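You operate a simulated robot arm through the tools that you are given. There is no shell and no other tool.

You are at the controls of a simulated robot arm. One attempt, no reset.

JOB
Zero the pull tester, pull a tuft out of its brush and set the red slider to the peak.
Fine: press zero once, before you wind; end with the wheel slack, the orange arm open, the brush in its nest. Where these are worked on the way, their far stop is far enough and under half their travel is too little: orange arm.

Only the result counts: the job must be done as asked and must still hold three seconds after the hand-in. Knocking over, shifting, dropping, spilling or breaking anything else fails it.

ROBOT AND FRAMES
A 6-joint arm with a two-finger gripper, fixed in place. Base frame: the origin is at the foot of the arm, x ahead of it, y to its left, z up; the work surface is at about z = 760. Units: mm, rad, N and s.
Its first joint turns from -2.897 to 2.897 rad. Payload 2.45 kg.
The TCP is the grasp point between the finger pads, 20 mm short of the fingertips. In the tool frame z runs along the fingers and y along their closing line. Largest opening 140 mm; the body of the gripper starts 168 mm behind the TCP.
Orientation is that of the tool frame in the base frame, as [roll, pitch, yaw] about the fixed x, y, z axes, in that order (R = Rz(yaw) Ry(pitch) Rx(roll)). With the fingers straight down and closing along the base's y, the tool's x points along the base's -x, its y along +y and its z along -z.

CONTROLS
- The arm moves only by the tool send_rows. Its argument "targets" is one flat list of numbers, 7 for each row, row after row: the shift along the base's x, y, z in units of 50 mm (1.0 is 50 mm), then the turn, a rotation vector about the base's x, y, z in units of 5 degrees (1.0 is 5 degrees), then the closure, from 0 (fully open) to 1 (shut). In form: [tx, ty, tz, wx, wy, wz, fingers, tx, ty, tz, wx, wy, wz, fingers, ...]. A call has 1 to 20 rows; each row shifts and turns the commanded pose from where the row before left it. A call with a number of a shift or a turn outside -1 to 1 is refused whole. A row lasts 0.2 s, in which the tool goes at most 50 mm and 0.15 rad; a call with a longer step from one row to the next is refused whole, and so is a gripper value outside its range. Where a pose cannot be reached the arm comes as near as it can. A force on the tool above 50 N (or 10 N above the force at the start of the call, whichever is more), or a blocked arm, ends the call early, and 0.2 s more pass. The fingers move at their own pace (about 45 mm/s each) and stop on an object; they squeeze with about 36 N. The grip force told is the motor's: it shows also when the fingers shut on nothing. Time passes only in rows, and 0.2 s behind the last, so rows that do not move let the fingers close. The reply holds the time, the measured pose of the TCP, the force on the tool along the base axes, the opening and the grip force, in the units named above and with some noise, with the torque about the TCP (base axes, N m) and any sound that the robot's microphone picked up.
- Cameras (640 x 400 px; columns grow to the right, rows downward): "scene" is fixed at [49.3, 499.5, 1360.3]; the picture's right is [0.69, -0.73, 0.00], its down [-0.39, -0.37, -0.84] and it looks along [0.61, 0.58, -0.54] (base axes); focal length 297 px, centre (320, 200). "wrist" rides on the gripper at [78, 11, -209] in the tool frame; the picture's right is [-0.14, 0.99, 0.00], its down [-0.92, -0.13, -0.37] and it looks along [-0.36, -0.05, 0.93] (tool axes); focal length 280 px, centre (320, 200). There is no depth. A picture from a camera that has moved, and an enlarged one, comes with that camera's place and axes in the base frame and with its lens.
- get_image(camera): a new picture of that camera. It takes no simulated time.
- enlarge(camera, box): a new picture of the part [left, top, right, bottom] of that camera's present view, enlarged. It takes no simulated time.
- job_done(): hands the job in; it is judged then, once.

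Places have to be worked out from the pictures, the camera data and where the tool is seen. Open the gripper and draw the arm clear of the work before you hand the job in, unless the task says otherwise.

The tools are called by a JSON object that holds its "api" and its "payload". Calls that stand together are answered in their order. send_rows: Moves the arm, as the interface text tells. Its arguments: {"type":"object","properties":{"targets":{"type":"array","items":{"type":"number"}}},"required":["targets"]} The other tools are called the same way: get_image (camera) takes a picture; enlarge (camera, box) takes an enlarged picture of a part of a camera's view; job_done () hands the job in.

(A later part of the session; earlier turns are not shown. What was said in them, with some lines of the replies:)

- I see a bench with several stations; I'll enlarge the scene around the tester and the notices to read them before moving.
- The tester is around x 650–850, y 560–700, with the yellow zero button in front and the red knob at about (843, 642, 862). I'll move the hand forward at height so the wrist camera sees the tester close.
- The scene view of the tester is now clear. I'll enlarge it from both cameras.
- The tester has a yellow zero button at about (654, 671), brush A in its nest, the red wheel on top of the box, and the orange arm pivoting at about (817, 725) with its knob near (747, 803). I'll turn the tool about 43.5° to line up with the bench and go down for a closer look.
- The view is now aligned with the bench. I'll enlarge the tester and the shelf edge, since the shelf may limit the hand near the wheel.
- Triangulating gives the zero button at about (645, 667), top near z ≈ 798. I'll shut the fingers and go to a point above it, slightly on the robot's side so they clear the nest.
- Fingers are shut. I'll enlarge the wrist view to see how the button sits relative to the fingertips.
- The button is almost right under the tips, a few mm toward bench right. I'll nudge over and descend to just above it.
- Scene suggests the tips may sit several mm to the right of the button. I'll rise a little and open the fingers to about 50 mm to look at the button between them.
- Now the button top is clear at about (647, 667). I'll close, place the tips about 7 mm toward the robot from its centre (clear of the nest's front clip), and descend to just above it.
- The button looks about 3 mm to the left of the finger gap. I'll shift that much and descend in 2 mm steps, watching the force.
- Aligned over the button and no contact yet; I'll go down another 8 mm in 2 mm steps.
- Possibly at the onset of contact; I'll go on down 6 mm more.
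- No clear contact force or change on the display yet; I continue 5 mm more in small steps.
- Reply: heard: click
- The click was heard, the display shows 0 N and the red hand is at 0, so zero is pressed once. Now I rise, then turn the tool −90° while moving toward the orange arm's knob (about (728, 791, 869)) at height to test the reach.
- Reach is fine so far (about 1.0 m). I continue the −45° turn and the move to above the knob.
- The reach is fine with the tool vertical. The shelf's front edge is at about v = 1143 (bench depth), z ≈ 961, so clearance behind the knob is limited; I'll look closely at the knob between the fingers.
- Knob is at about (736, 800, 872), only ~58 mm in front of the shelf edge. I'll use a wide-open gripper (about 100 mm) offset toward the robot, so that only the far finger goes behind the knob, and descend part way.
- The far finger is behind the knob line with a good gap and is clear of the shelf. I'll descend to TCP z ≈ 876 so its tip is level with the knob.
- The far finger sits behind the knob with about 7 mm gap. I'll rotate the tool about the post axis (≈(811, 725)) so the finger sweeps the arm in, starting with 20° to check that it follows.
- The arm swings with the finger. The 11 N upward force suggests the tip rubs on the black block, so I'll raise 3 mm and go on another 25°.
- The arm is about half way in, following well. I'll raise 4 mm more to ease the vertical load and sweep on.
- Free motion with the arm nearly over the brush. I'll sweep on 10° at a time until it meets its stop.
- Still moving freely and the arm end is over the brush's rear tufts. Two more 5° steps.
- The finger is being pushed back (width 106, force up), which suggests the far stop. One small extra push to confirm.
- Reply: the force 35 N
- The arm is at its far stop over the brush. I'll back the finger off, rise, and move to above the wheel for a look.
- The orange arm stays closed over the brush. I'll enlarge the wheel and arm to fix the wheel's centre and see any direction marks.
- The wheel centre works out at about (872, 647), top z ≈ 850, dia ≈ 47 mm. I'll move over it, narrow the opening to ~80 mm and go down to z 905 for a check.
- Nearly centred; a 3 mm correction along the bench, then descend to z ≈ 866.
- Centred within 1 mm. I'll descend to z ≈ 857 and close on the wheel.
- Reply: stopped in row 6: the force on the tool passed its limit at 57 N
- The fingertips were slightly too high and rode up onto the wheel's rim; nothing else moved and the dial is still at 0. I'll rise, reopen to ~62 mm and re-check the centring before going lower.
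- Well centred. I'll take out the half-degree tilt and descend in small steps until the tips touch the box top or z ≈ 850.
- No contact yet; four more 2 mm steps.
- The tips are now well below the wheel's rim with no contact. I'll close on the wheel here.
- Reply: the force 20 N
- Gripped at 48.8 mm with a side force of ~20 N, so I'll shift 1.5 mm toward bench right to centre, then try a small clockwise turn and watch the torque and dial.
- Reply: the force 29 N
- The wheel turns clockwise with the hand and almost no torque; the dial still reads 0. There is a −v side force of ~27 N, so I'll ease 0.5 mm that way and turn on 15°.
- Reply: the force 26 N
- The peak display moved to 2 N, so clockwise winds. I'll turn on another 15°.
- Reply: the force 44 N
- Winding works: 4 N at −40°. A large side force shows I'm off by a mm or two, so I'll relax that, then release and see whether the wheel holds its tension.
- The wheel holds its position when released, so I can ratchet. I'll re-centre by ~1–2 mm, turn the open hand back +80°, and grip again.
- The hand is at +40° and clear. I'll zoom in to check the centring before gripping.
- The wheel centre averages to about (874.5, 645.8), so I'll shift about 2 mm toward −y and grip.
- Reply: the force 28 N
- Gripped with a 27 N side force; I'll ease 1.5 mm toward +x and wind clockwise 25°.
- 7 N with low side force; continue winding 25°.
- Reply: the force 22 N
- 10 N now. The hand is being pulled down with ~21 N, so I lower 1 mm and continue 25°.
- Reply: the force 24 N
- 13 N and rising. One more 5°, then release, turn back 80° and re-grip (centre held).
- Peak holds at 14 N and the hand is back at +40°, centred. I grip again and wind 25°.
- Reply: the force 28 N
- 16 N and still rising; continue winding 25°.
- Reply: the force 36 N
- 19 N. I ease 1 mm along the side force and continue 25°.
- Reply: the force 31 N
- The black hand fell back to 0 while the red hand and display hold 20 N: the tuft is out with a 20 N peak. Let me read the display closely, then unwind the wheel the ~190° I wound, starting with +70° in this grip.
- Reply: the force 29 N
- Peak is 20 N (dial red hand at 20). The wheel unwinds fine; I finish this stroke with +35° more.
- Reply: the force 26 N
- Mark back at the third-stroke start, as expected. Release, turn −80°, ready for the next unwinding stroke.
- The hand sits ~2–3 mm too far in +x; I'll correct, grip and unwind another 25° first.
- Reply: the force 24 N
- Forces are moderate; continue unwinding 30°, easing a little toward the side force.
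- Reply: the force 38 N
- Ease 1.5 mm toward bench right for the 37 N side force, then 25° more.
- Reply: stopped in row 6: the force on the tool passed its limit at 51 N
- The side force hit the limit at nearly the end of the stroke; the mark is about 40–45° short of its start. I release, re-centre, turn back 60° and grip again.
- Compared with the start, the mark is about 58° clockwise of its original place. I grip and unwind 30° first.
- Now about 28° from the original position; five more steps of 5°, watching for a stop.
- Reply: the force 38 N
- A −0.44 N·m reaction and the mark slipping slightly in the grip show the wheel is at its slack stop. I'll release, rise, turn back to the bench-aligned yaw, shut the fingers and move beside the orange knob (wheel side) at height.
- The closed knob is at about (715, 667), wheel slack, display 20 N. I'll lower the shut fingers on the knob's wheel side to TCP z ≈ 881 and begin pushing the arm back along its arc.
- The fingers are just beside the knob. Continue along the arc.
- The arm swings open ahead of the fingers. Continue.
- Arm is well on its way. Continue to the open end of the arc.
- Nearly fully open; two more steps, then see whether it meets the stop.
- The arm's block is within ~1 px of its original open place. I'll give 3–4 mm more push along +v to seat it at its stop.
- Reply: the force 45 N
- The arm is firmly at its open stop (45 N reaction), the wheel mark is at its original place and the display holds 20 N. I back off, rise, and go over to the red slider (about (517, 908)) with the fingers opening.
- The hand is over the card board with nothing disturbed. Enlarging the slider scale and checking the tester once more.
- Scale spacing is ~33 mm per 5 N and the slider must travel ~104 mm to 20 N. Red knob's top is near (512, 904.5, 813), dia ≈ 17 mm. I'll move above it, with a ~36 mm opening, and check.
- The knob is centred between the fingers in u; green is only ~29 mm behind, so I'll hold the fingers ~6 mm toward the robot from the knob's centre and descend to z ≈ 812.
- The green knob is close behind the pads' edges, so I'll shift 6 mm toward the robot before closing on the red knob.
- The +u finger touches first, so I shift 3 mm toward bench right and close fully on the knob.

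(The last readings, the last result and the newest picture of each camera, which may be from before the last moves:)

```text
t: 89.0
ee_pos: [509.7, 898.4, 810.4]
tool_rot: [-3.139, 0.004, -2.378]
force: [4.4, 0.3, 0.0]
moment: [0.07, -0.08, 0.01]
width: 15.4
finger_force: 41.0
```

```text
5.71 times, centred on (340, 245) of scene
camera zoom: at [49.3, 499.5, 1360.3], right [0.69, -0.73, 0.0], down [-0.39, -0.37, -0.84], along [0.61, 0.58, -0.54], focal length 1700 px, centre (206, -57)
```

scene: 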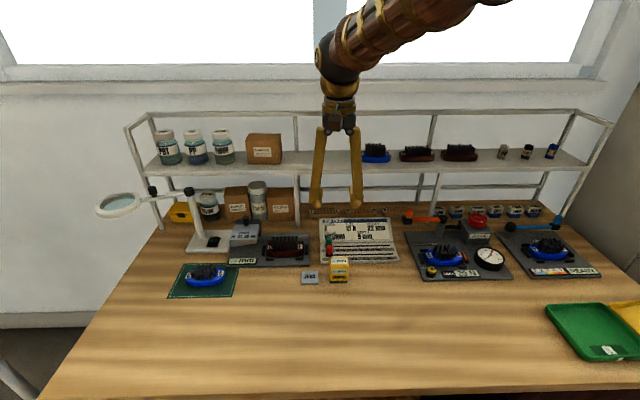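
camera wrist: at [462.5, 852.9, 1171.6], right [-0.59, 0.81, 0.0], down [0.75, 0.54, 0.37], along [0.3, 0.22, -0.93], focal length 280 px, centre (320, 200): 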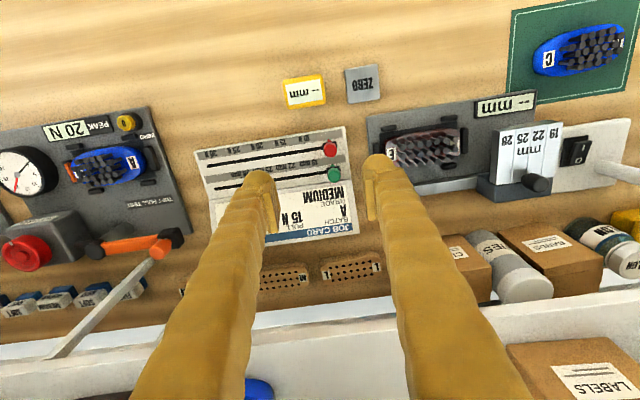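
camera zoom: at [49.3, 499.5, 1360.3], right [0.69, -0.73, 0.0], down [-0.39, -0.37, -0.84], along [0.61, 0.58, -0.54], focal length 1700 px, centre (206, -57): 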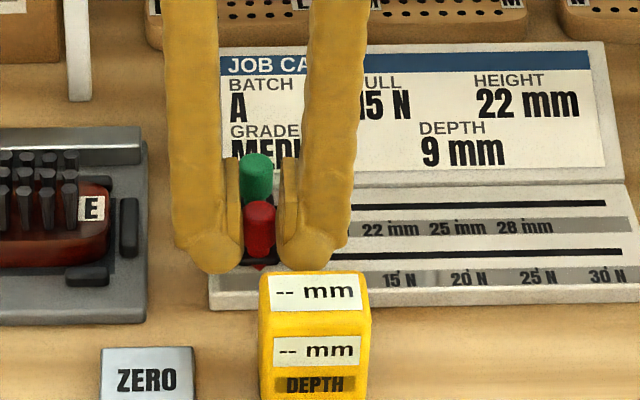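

Knob gripped (15.4 mm). I'll drag it 60 mm along the slot toward the higher numbers and check.

{"api": "send_rows", "payload": {"targets": [0.14, -0.143, 0, 0, 0, 0, 0.95, 0.21, -0.214, 0, 0, 0, 0, 0.95, 0.21, -0.214, 0, 0, 0, 0, 0.95, 0.21, -0.214, 0, 0, 0, 0, 0.95, 0.07, -0.071, 0, 0, 0, 0, 0.95]}}

{"api": "enlarge", "payload": {"camera": "wrist", "box": [220, 110, 420, 250]}}

{"api": "enlarge", "payload": {"camera": "scene", "box": [310, 210, 410, 280]}}

```text
t: 90.2
ee_pos: [550.7, 856.5, 809.7]
tool_rot: [-3.139, 0.004, -2.377]
force: [10.1, 9.1, -4.9]
moment: [0.15, -0.15, 0.05]
width: 14.4
finger_force: 41.3
```

```text
2.86 times, centred on (320, 180) of wrist
camera zoom: at [484.2, 810.7, 1021.9], right [-0.59, 0.81, 0.0], down [0.75, 0.54, 0.37], along [0.3, 0.22, -0.93], focal length 801 px, centre (320, 257)
```

zoom: 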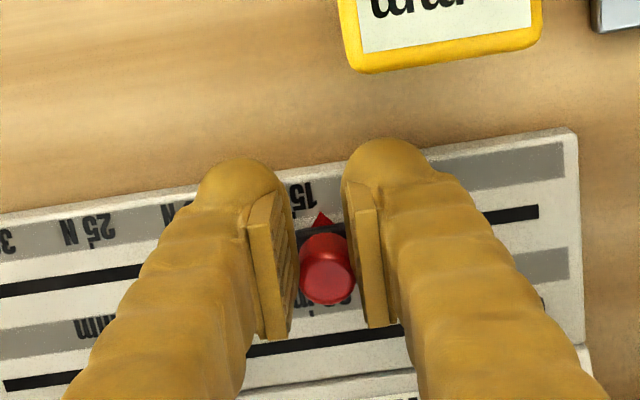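

```text
5.71 times, centred on (360, 245) of scene
camera zoom: at [49.3, 499.5, 1360.3], right [0.69, -0.73, 0.0], down [-0.39, -0.37, -0.84], along [0.61, 0.58, -0.54], focal length 1700 px, centre (91, -57)
```

zoom: 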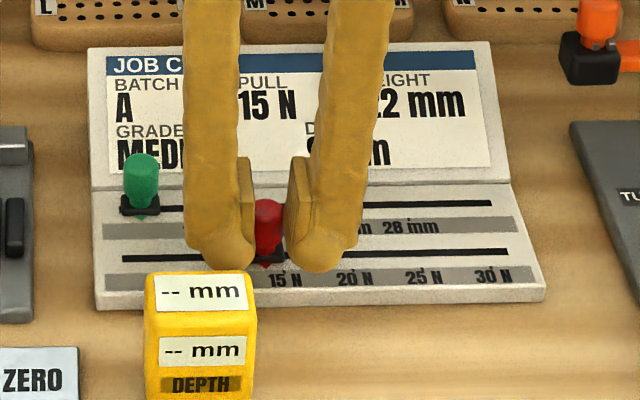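

The slider moves freely; the pointer is near 13.5 N. I'll enlarge strongly to find the exact tick marks.

{"api": "enlarge", "payload": {"camera": "scene", "box": [345, 245, 405, 270]}}

{"api": "enlarge", "payload": {"camera": "wrist", "box": [220, 150, 360, 230]}}

```text
10.67 times, centred on (375, 258) of scene
camera zoom: at [49.3, 499.5, 1360.3], right [0.69, -0.73, 0.0], down [-0.39, -0.37, -0.84], along [0.61, 0.58, -0.54], focal length 3172 px, centre (-267, -413)
```

zoom: 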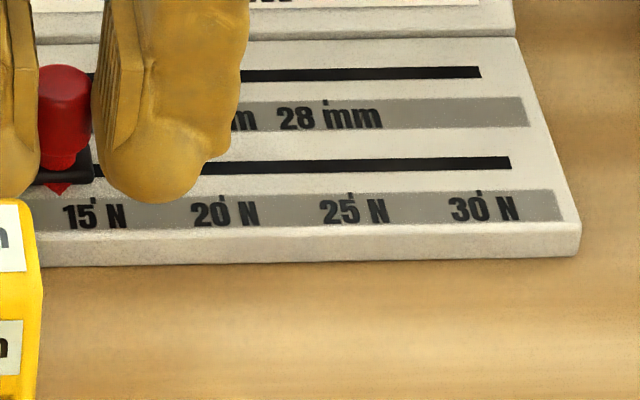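

```text
4.57 times, centred on (290, 190) of wrist
camera zoom: at [484.2, 810.7, 1021.9], right [-0.59, 0.81, 0.0], down [0.75, 0.54, 0.37], along [0.3, 0.22, -0.93], focal length 1282 px, centre (457, 246)
```

zoom: 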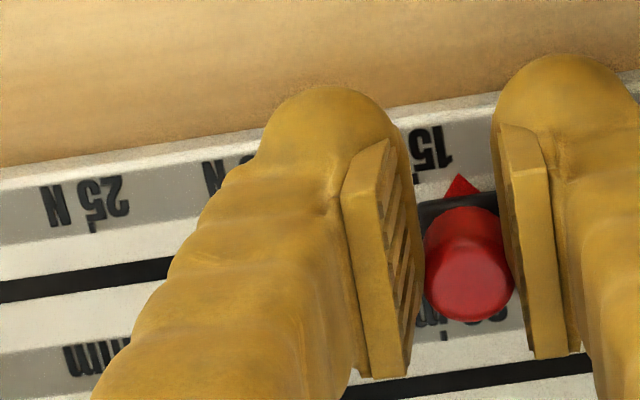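

Ticks resolve well: 15 N at col 94, 20 N at col 223 and the pointer at col 60, so 42.5 mm remain. I drag on by that amount.

{"api": "send_rows", "payload": {"targets": [0.15, -0.148, 0, 0, 0, 0, 0.95, 0.2, -0.197, 0, 0, 0, 0, 0.95, 0.15, -0.148, 0, 0, 0, 0, 0.95, 0.104, -0.102, 0, 0, 0, 0, 0.95, 0, 0, 0, 0, 0, 0, 0.95]}}

{"api": "enlarge", "payload": {"camera": "scene", "box": [345, 245, 405, 270]}}

{"api": "enlarge", "payload": {"camera": "wrist", "box": [260, 150, 400, 230]}}

```text
t: 91.4
ee_pos: [580.0, 826.0, 811.2]
tool_rot: [-3.141, 0.001, -2.377]
force: [-5.9, -7.7, -19.1]
moment: [-0.3, 0.31, 0.02]
width: 14.6
finger_force: 40.7
```

```text
10.67 times, centred on (375, 258) of scene
camera zoom: at [49.3, 499.5, 1360.3], right [0.69, -0.73, 0.0], down [-0.39, -0.37, -0.84], along [0.61, 0.58, -0.54], focal length 3172 px, centre (-267, -413)
```

zoom: 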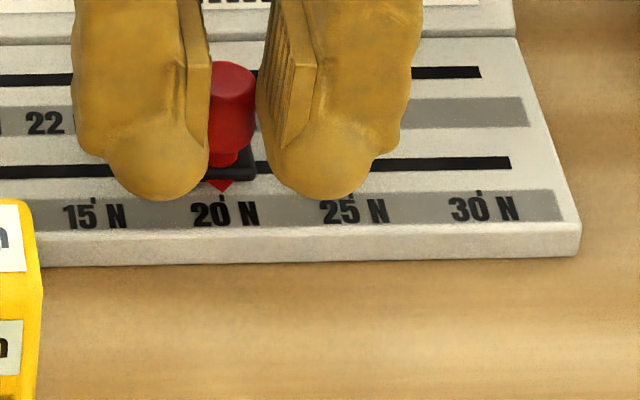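

```text
4.57 times, centred on (330, 190) of wrist
camera zoom: at [514.8, 780.7, 1022.2], right [-0.59, 0.81, 0.0], down [0.75, 0.55, 0.37], along [0.3, 0.21, -0.93], focal length 1282 px, centre (274, 246)
```

zoom: 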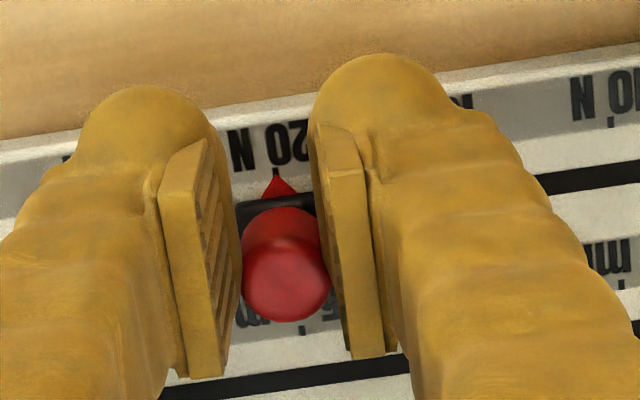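

The pointer tip lines up with the 20 N tick in both views. I'll open the fingers gently and rise.

{"api": "send_rows", "payload": {"targets": [0, 0, -0.02, 0, 0, 0, 0.95, 0, 0, 0, 0, 0, 0, 0.84, 0, 0, 0, 0, 0, 0, 0.76, 0, 0, 0, 0, 0, 0, 0.76]}}

{"api": "enlarge", "payload": {"camera": "wrist", "box": [260, 150, 400, 230]}}

{"api": "enlarge", "payload": {"camera": "scene", "box": [345, 245, 405, 270]}}

```text
t: 92.4
ee_pos: [580.2, 825.7, 812.0]
tool_rot: [-3.14, 0.003, -2.377]
force: [0.8, 0.2, 0.1]
moment: [0.03, -0.01, -0.03]
width: 33.5
finger_force: 0.1
```

```text
4.57 times, centred on (330, 190) of wrist
camera zoom: at [514.6, 781.1, 1022.1], right [-0.59, 0.81, 0.0], down [0.75, 0.54, 0.37], along [0.3, 0.22, -0.93], focal length 1282 px, centre (274, 246)
```

zoom: 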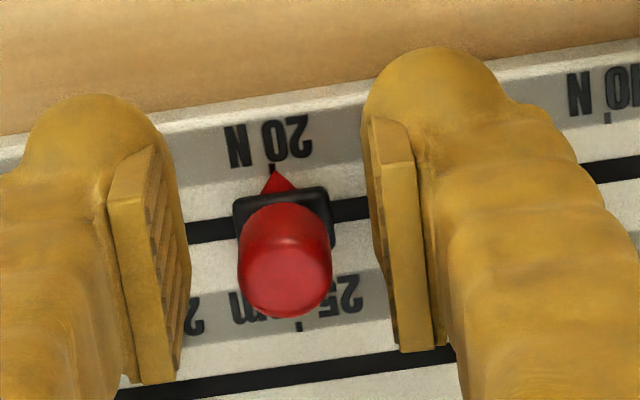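

```text
10.67 times, centred on (375, 258) of scene
camera zoom: at [49.3, 499.5, 1360.3], right [0.69, -0.73, 0.0], down [-0.39, -0.37, -0.84], along [0.61, 0.58, -0.54], focal length 3172 px, centre (-267, -413)
```

zoom: 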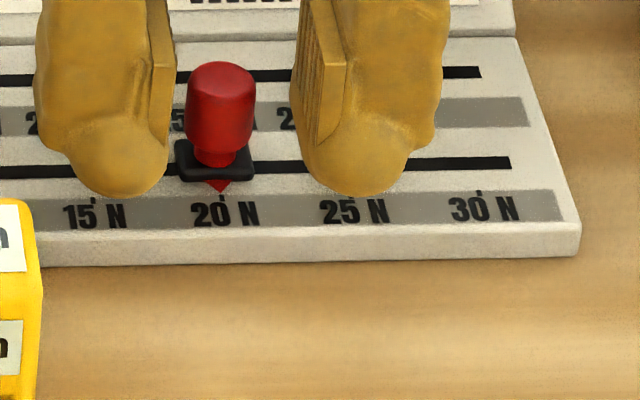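

Released; the pointer stays on 20 N within about 1 mm. I rise straight up and draw back clear of the work, then check everything.

{"api": "send_rows", "payload": {"targets": [0, 0, 0.3, 0, 0, 0, 0.74, 0, 0, 0.8, 0, 0, 0, 0.74, 0, 0, 0.9, 0, 0, 0, 0.5, 0, 0, 0.9, 0, 0, 0, 0.3, -0.5, -0.5, 0.9, 0, 0, 0, 0, -0.6, -0.6, 0.7, 0, 0, 0, 0, -0.6, -0.6, 0.5, 0, 0, 0, 0, -0.6, -0.6, 0, 0, 0, 0, 0, -0.6, -0.6, 0, 0, 0, 0, 0]}}

{"api": "get_image", "payload": {"camera": "scene"}}

{"api": "enlarge", "payload": {"camera": "scene", "box": [395, 195, 525, 285]}}

{"api": "enlarge", "payload": {"camera": "scene", "box": [315, 210, 405, 275]}}

{"api": "get_image", "payload": {"camera": "wrist"}}

```text
refused: row 5 steps farther than a row can; nothing moved
```

```text
taken
```

scene: 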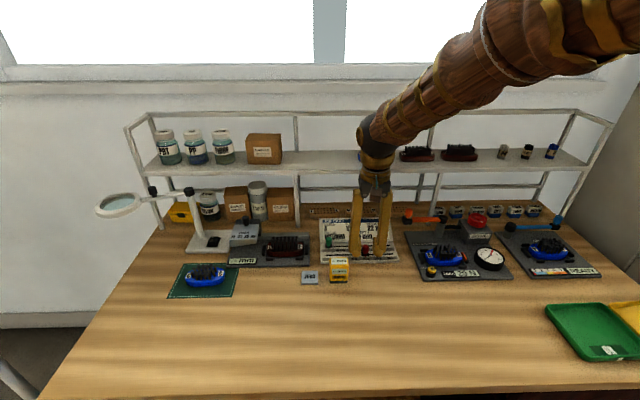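

```text
4.44 times, centred on (460, 240) of scene
camera zoom: at [49.3, 499.5, 1360.3], right [0.69, -0.73, 0.0], down [-0.39, -0.37, -0.84], along [0.61, 0.58, -0.54], focal length 1322 px, centre (-302, 22)
```

zoom: 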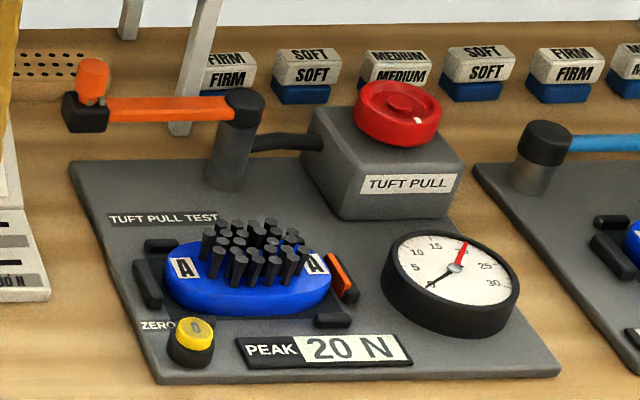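

```text
6.15 times, centred on (360, 242) of scene
camera zoom: at [49.3, 499.5, 1360.3], right [0.69, -0.73, 0.0], down [-0.39, -0.37, -0.84], along [0.61, 0.58, -0.54], focal length 1830 px, centre (74, -62)
```

zoom: 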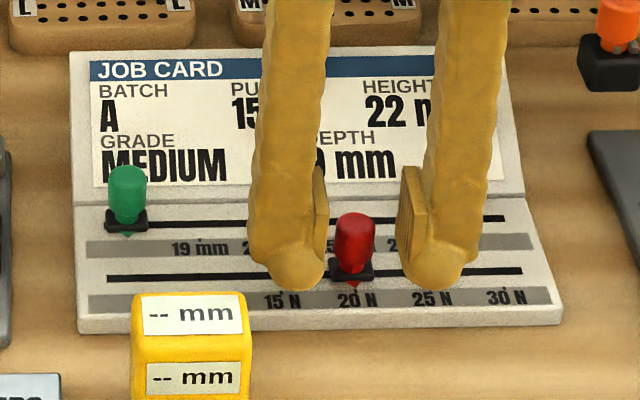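

```text
taken
camera wrist: at [514.6, 781.1, 1022.1], right [-0.59, 0.81, 0.0], down [0.75, 0.54, 0.37], along [0.3, 0.22, -0.93], focal length 280 px, centre (320, 200)
```

wrist: 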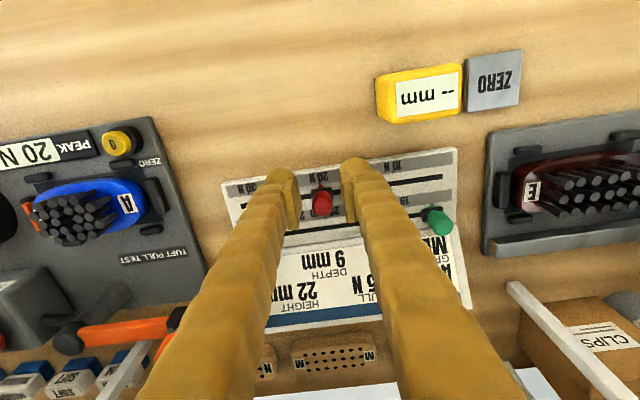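

The last call was refused for one row's step being too long and nothing moved. I repeat the retreat with shorter steps.

{"api": "send_rows", "payload": {"targets": [0, 0, 0.3, 0, 0, 0, 0.74, 0, 0, 0.8, 0, 0, 0, 0.74, 0, 0, 0.9, 0, 0, 0, 0.5, 0, 0, 0.9, 0, 0, 0, 0.3, -0.4, -0.4, 0.6, 0, 0, 0, 0, -0.5, -0.5, 0.5, 0, 0, 0, 0, -0.6, -0.6, 0, 0, 0, 0, 0, -0.6, -0.6, 0, 0, 0, 0, 0, -0.6, -0.6, 0, 0, 0, 0, 0, 0, 0, 0, 0, 0, 0, 0]}}

{"api": "get_image", "payload": {"camera": "scene"}}

{"api": "enlarge", "payload": {"camera": "scene", "box": [345, 245, 405, 270]}}

{"api": "enlarge", "payload": {"camera": "wrist", "box": [100, 180, 420, 380]}}

```text
t: 94.6
ee_pos: [444.2, 694.5, 1009.4]
tool_rot: [3.142, 0.004, -2.377]
force: [0.6, 0.7, -0.2]
moment: [-0.02, 0.01, 0.0]
width: 140.1
finger_force: 0.0
```

```text
taken
```

scene: 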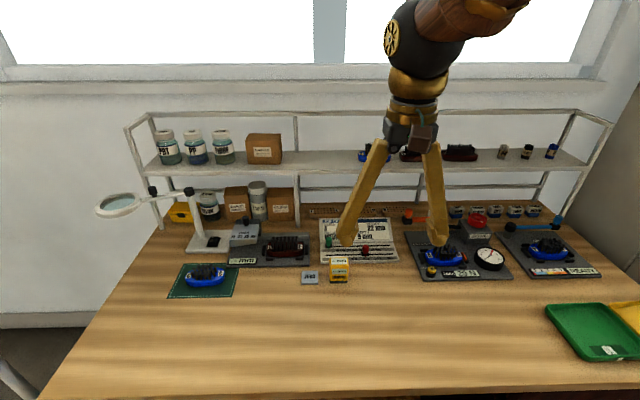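

```text
10.67 times, centred on (375, 258) of scene
camera zoom: at [49.3, 499.5, 1360.3], right [0.69, -0.73, 0.0], down [-0.39, -0.37, -0.84], along [0.61, 0.58, -0.54], focal length 3172 px, centre (-267, -413)
```

zoom: 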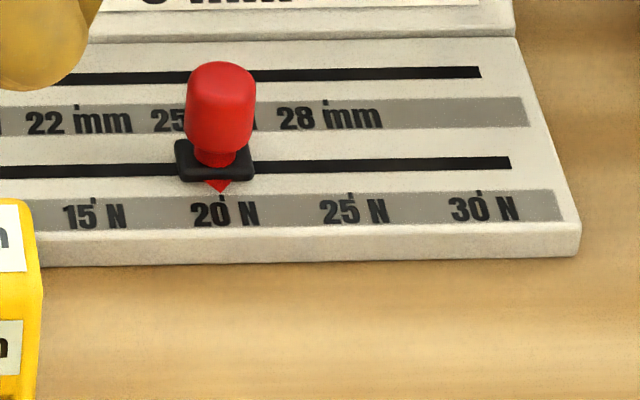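

```text
2.00 times, centred on (260, 280) of wrist
camera zoom: at [379.0, 649.3, 1219.0], right [-0.59, 0.81, 0.0], down [0.75, 0.54, 0.37], along [0.3, 0.22, -0.93], focal length 561 px, centre (440, 40)
```

zoom: 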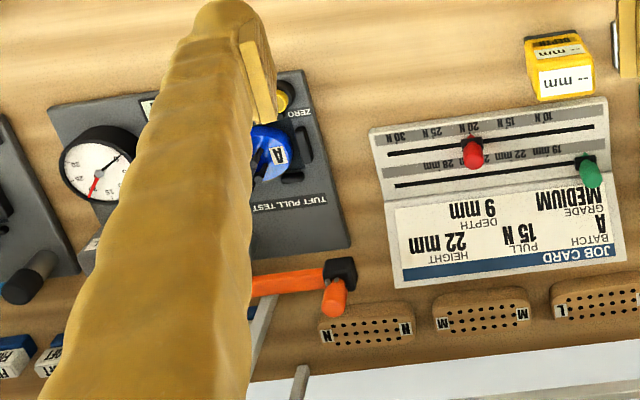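

The pointer sits on 20 N, the display reads PEAK 20 N with the live hand at 0, the wheel is slack at its original mark, the orange arm is open, brush A is in its nest, and the hand is open and clear. I hand the job in.

{"api": "job_done", "payload": {}}

```text
The job is handed in.
```

The tester was zeroed, a tuft was pulled out of brush A at a peak of 20 N, and the red slider is set to 20 N. I've handed the job in and have no verdict back.

- **Zero:** I pressed the button once, before winding. There was a click, and the display and the red hand both went to 0.
- **Pull:** I swung the orange arm to its far stop over the brush and wound the wheel clockwise in three strokes. The reading climbed to 20 N, then the live hand dropped back to 0 while the display held 20 N.
- **Slider:** the pointer sits on the 20 N tick, to within about 1 mm (roughly 0.2 N).
- **End state:** the wheel is unwound back to its stop with its mark in the original place. The orange arm is open at its stop, brush A is still in its nest, and the open hand is clear of the work.

On my first try at gripping the wheel, the fingertips rode up onto its rim and the force limit stopped the move. In the pictures nothing else had moved and the dial still read 0.
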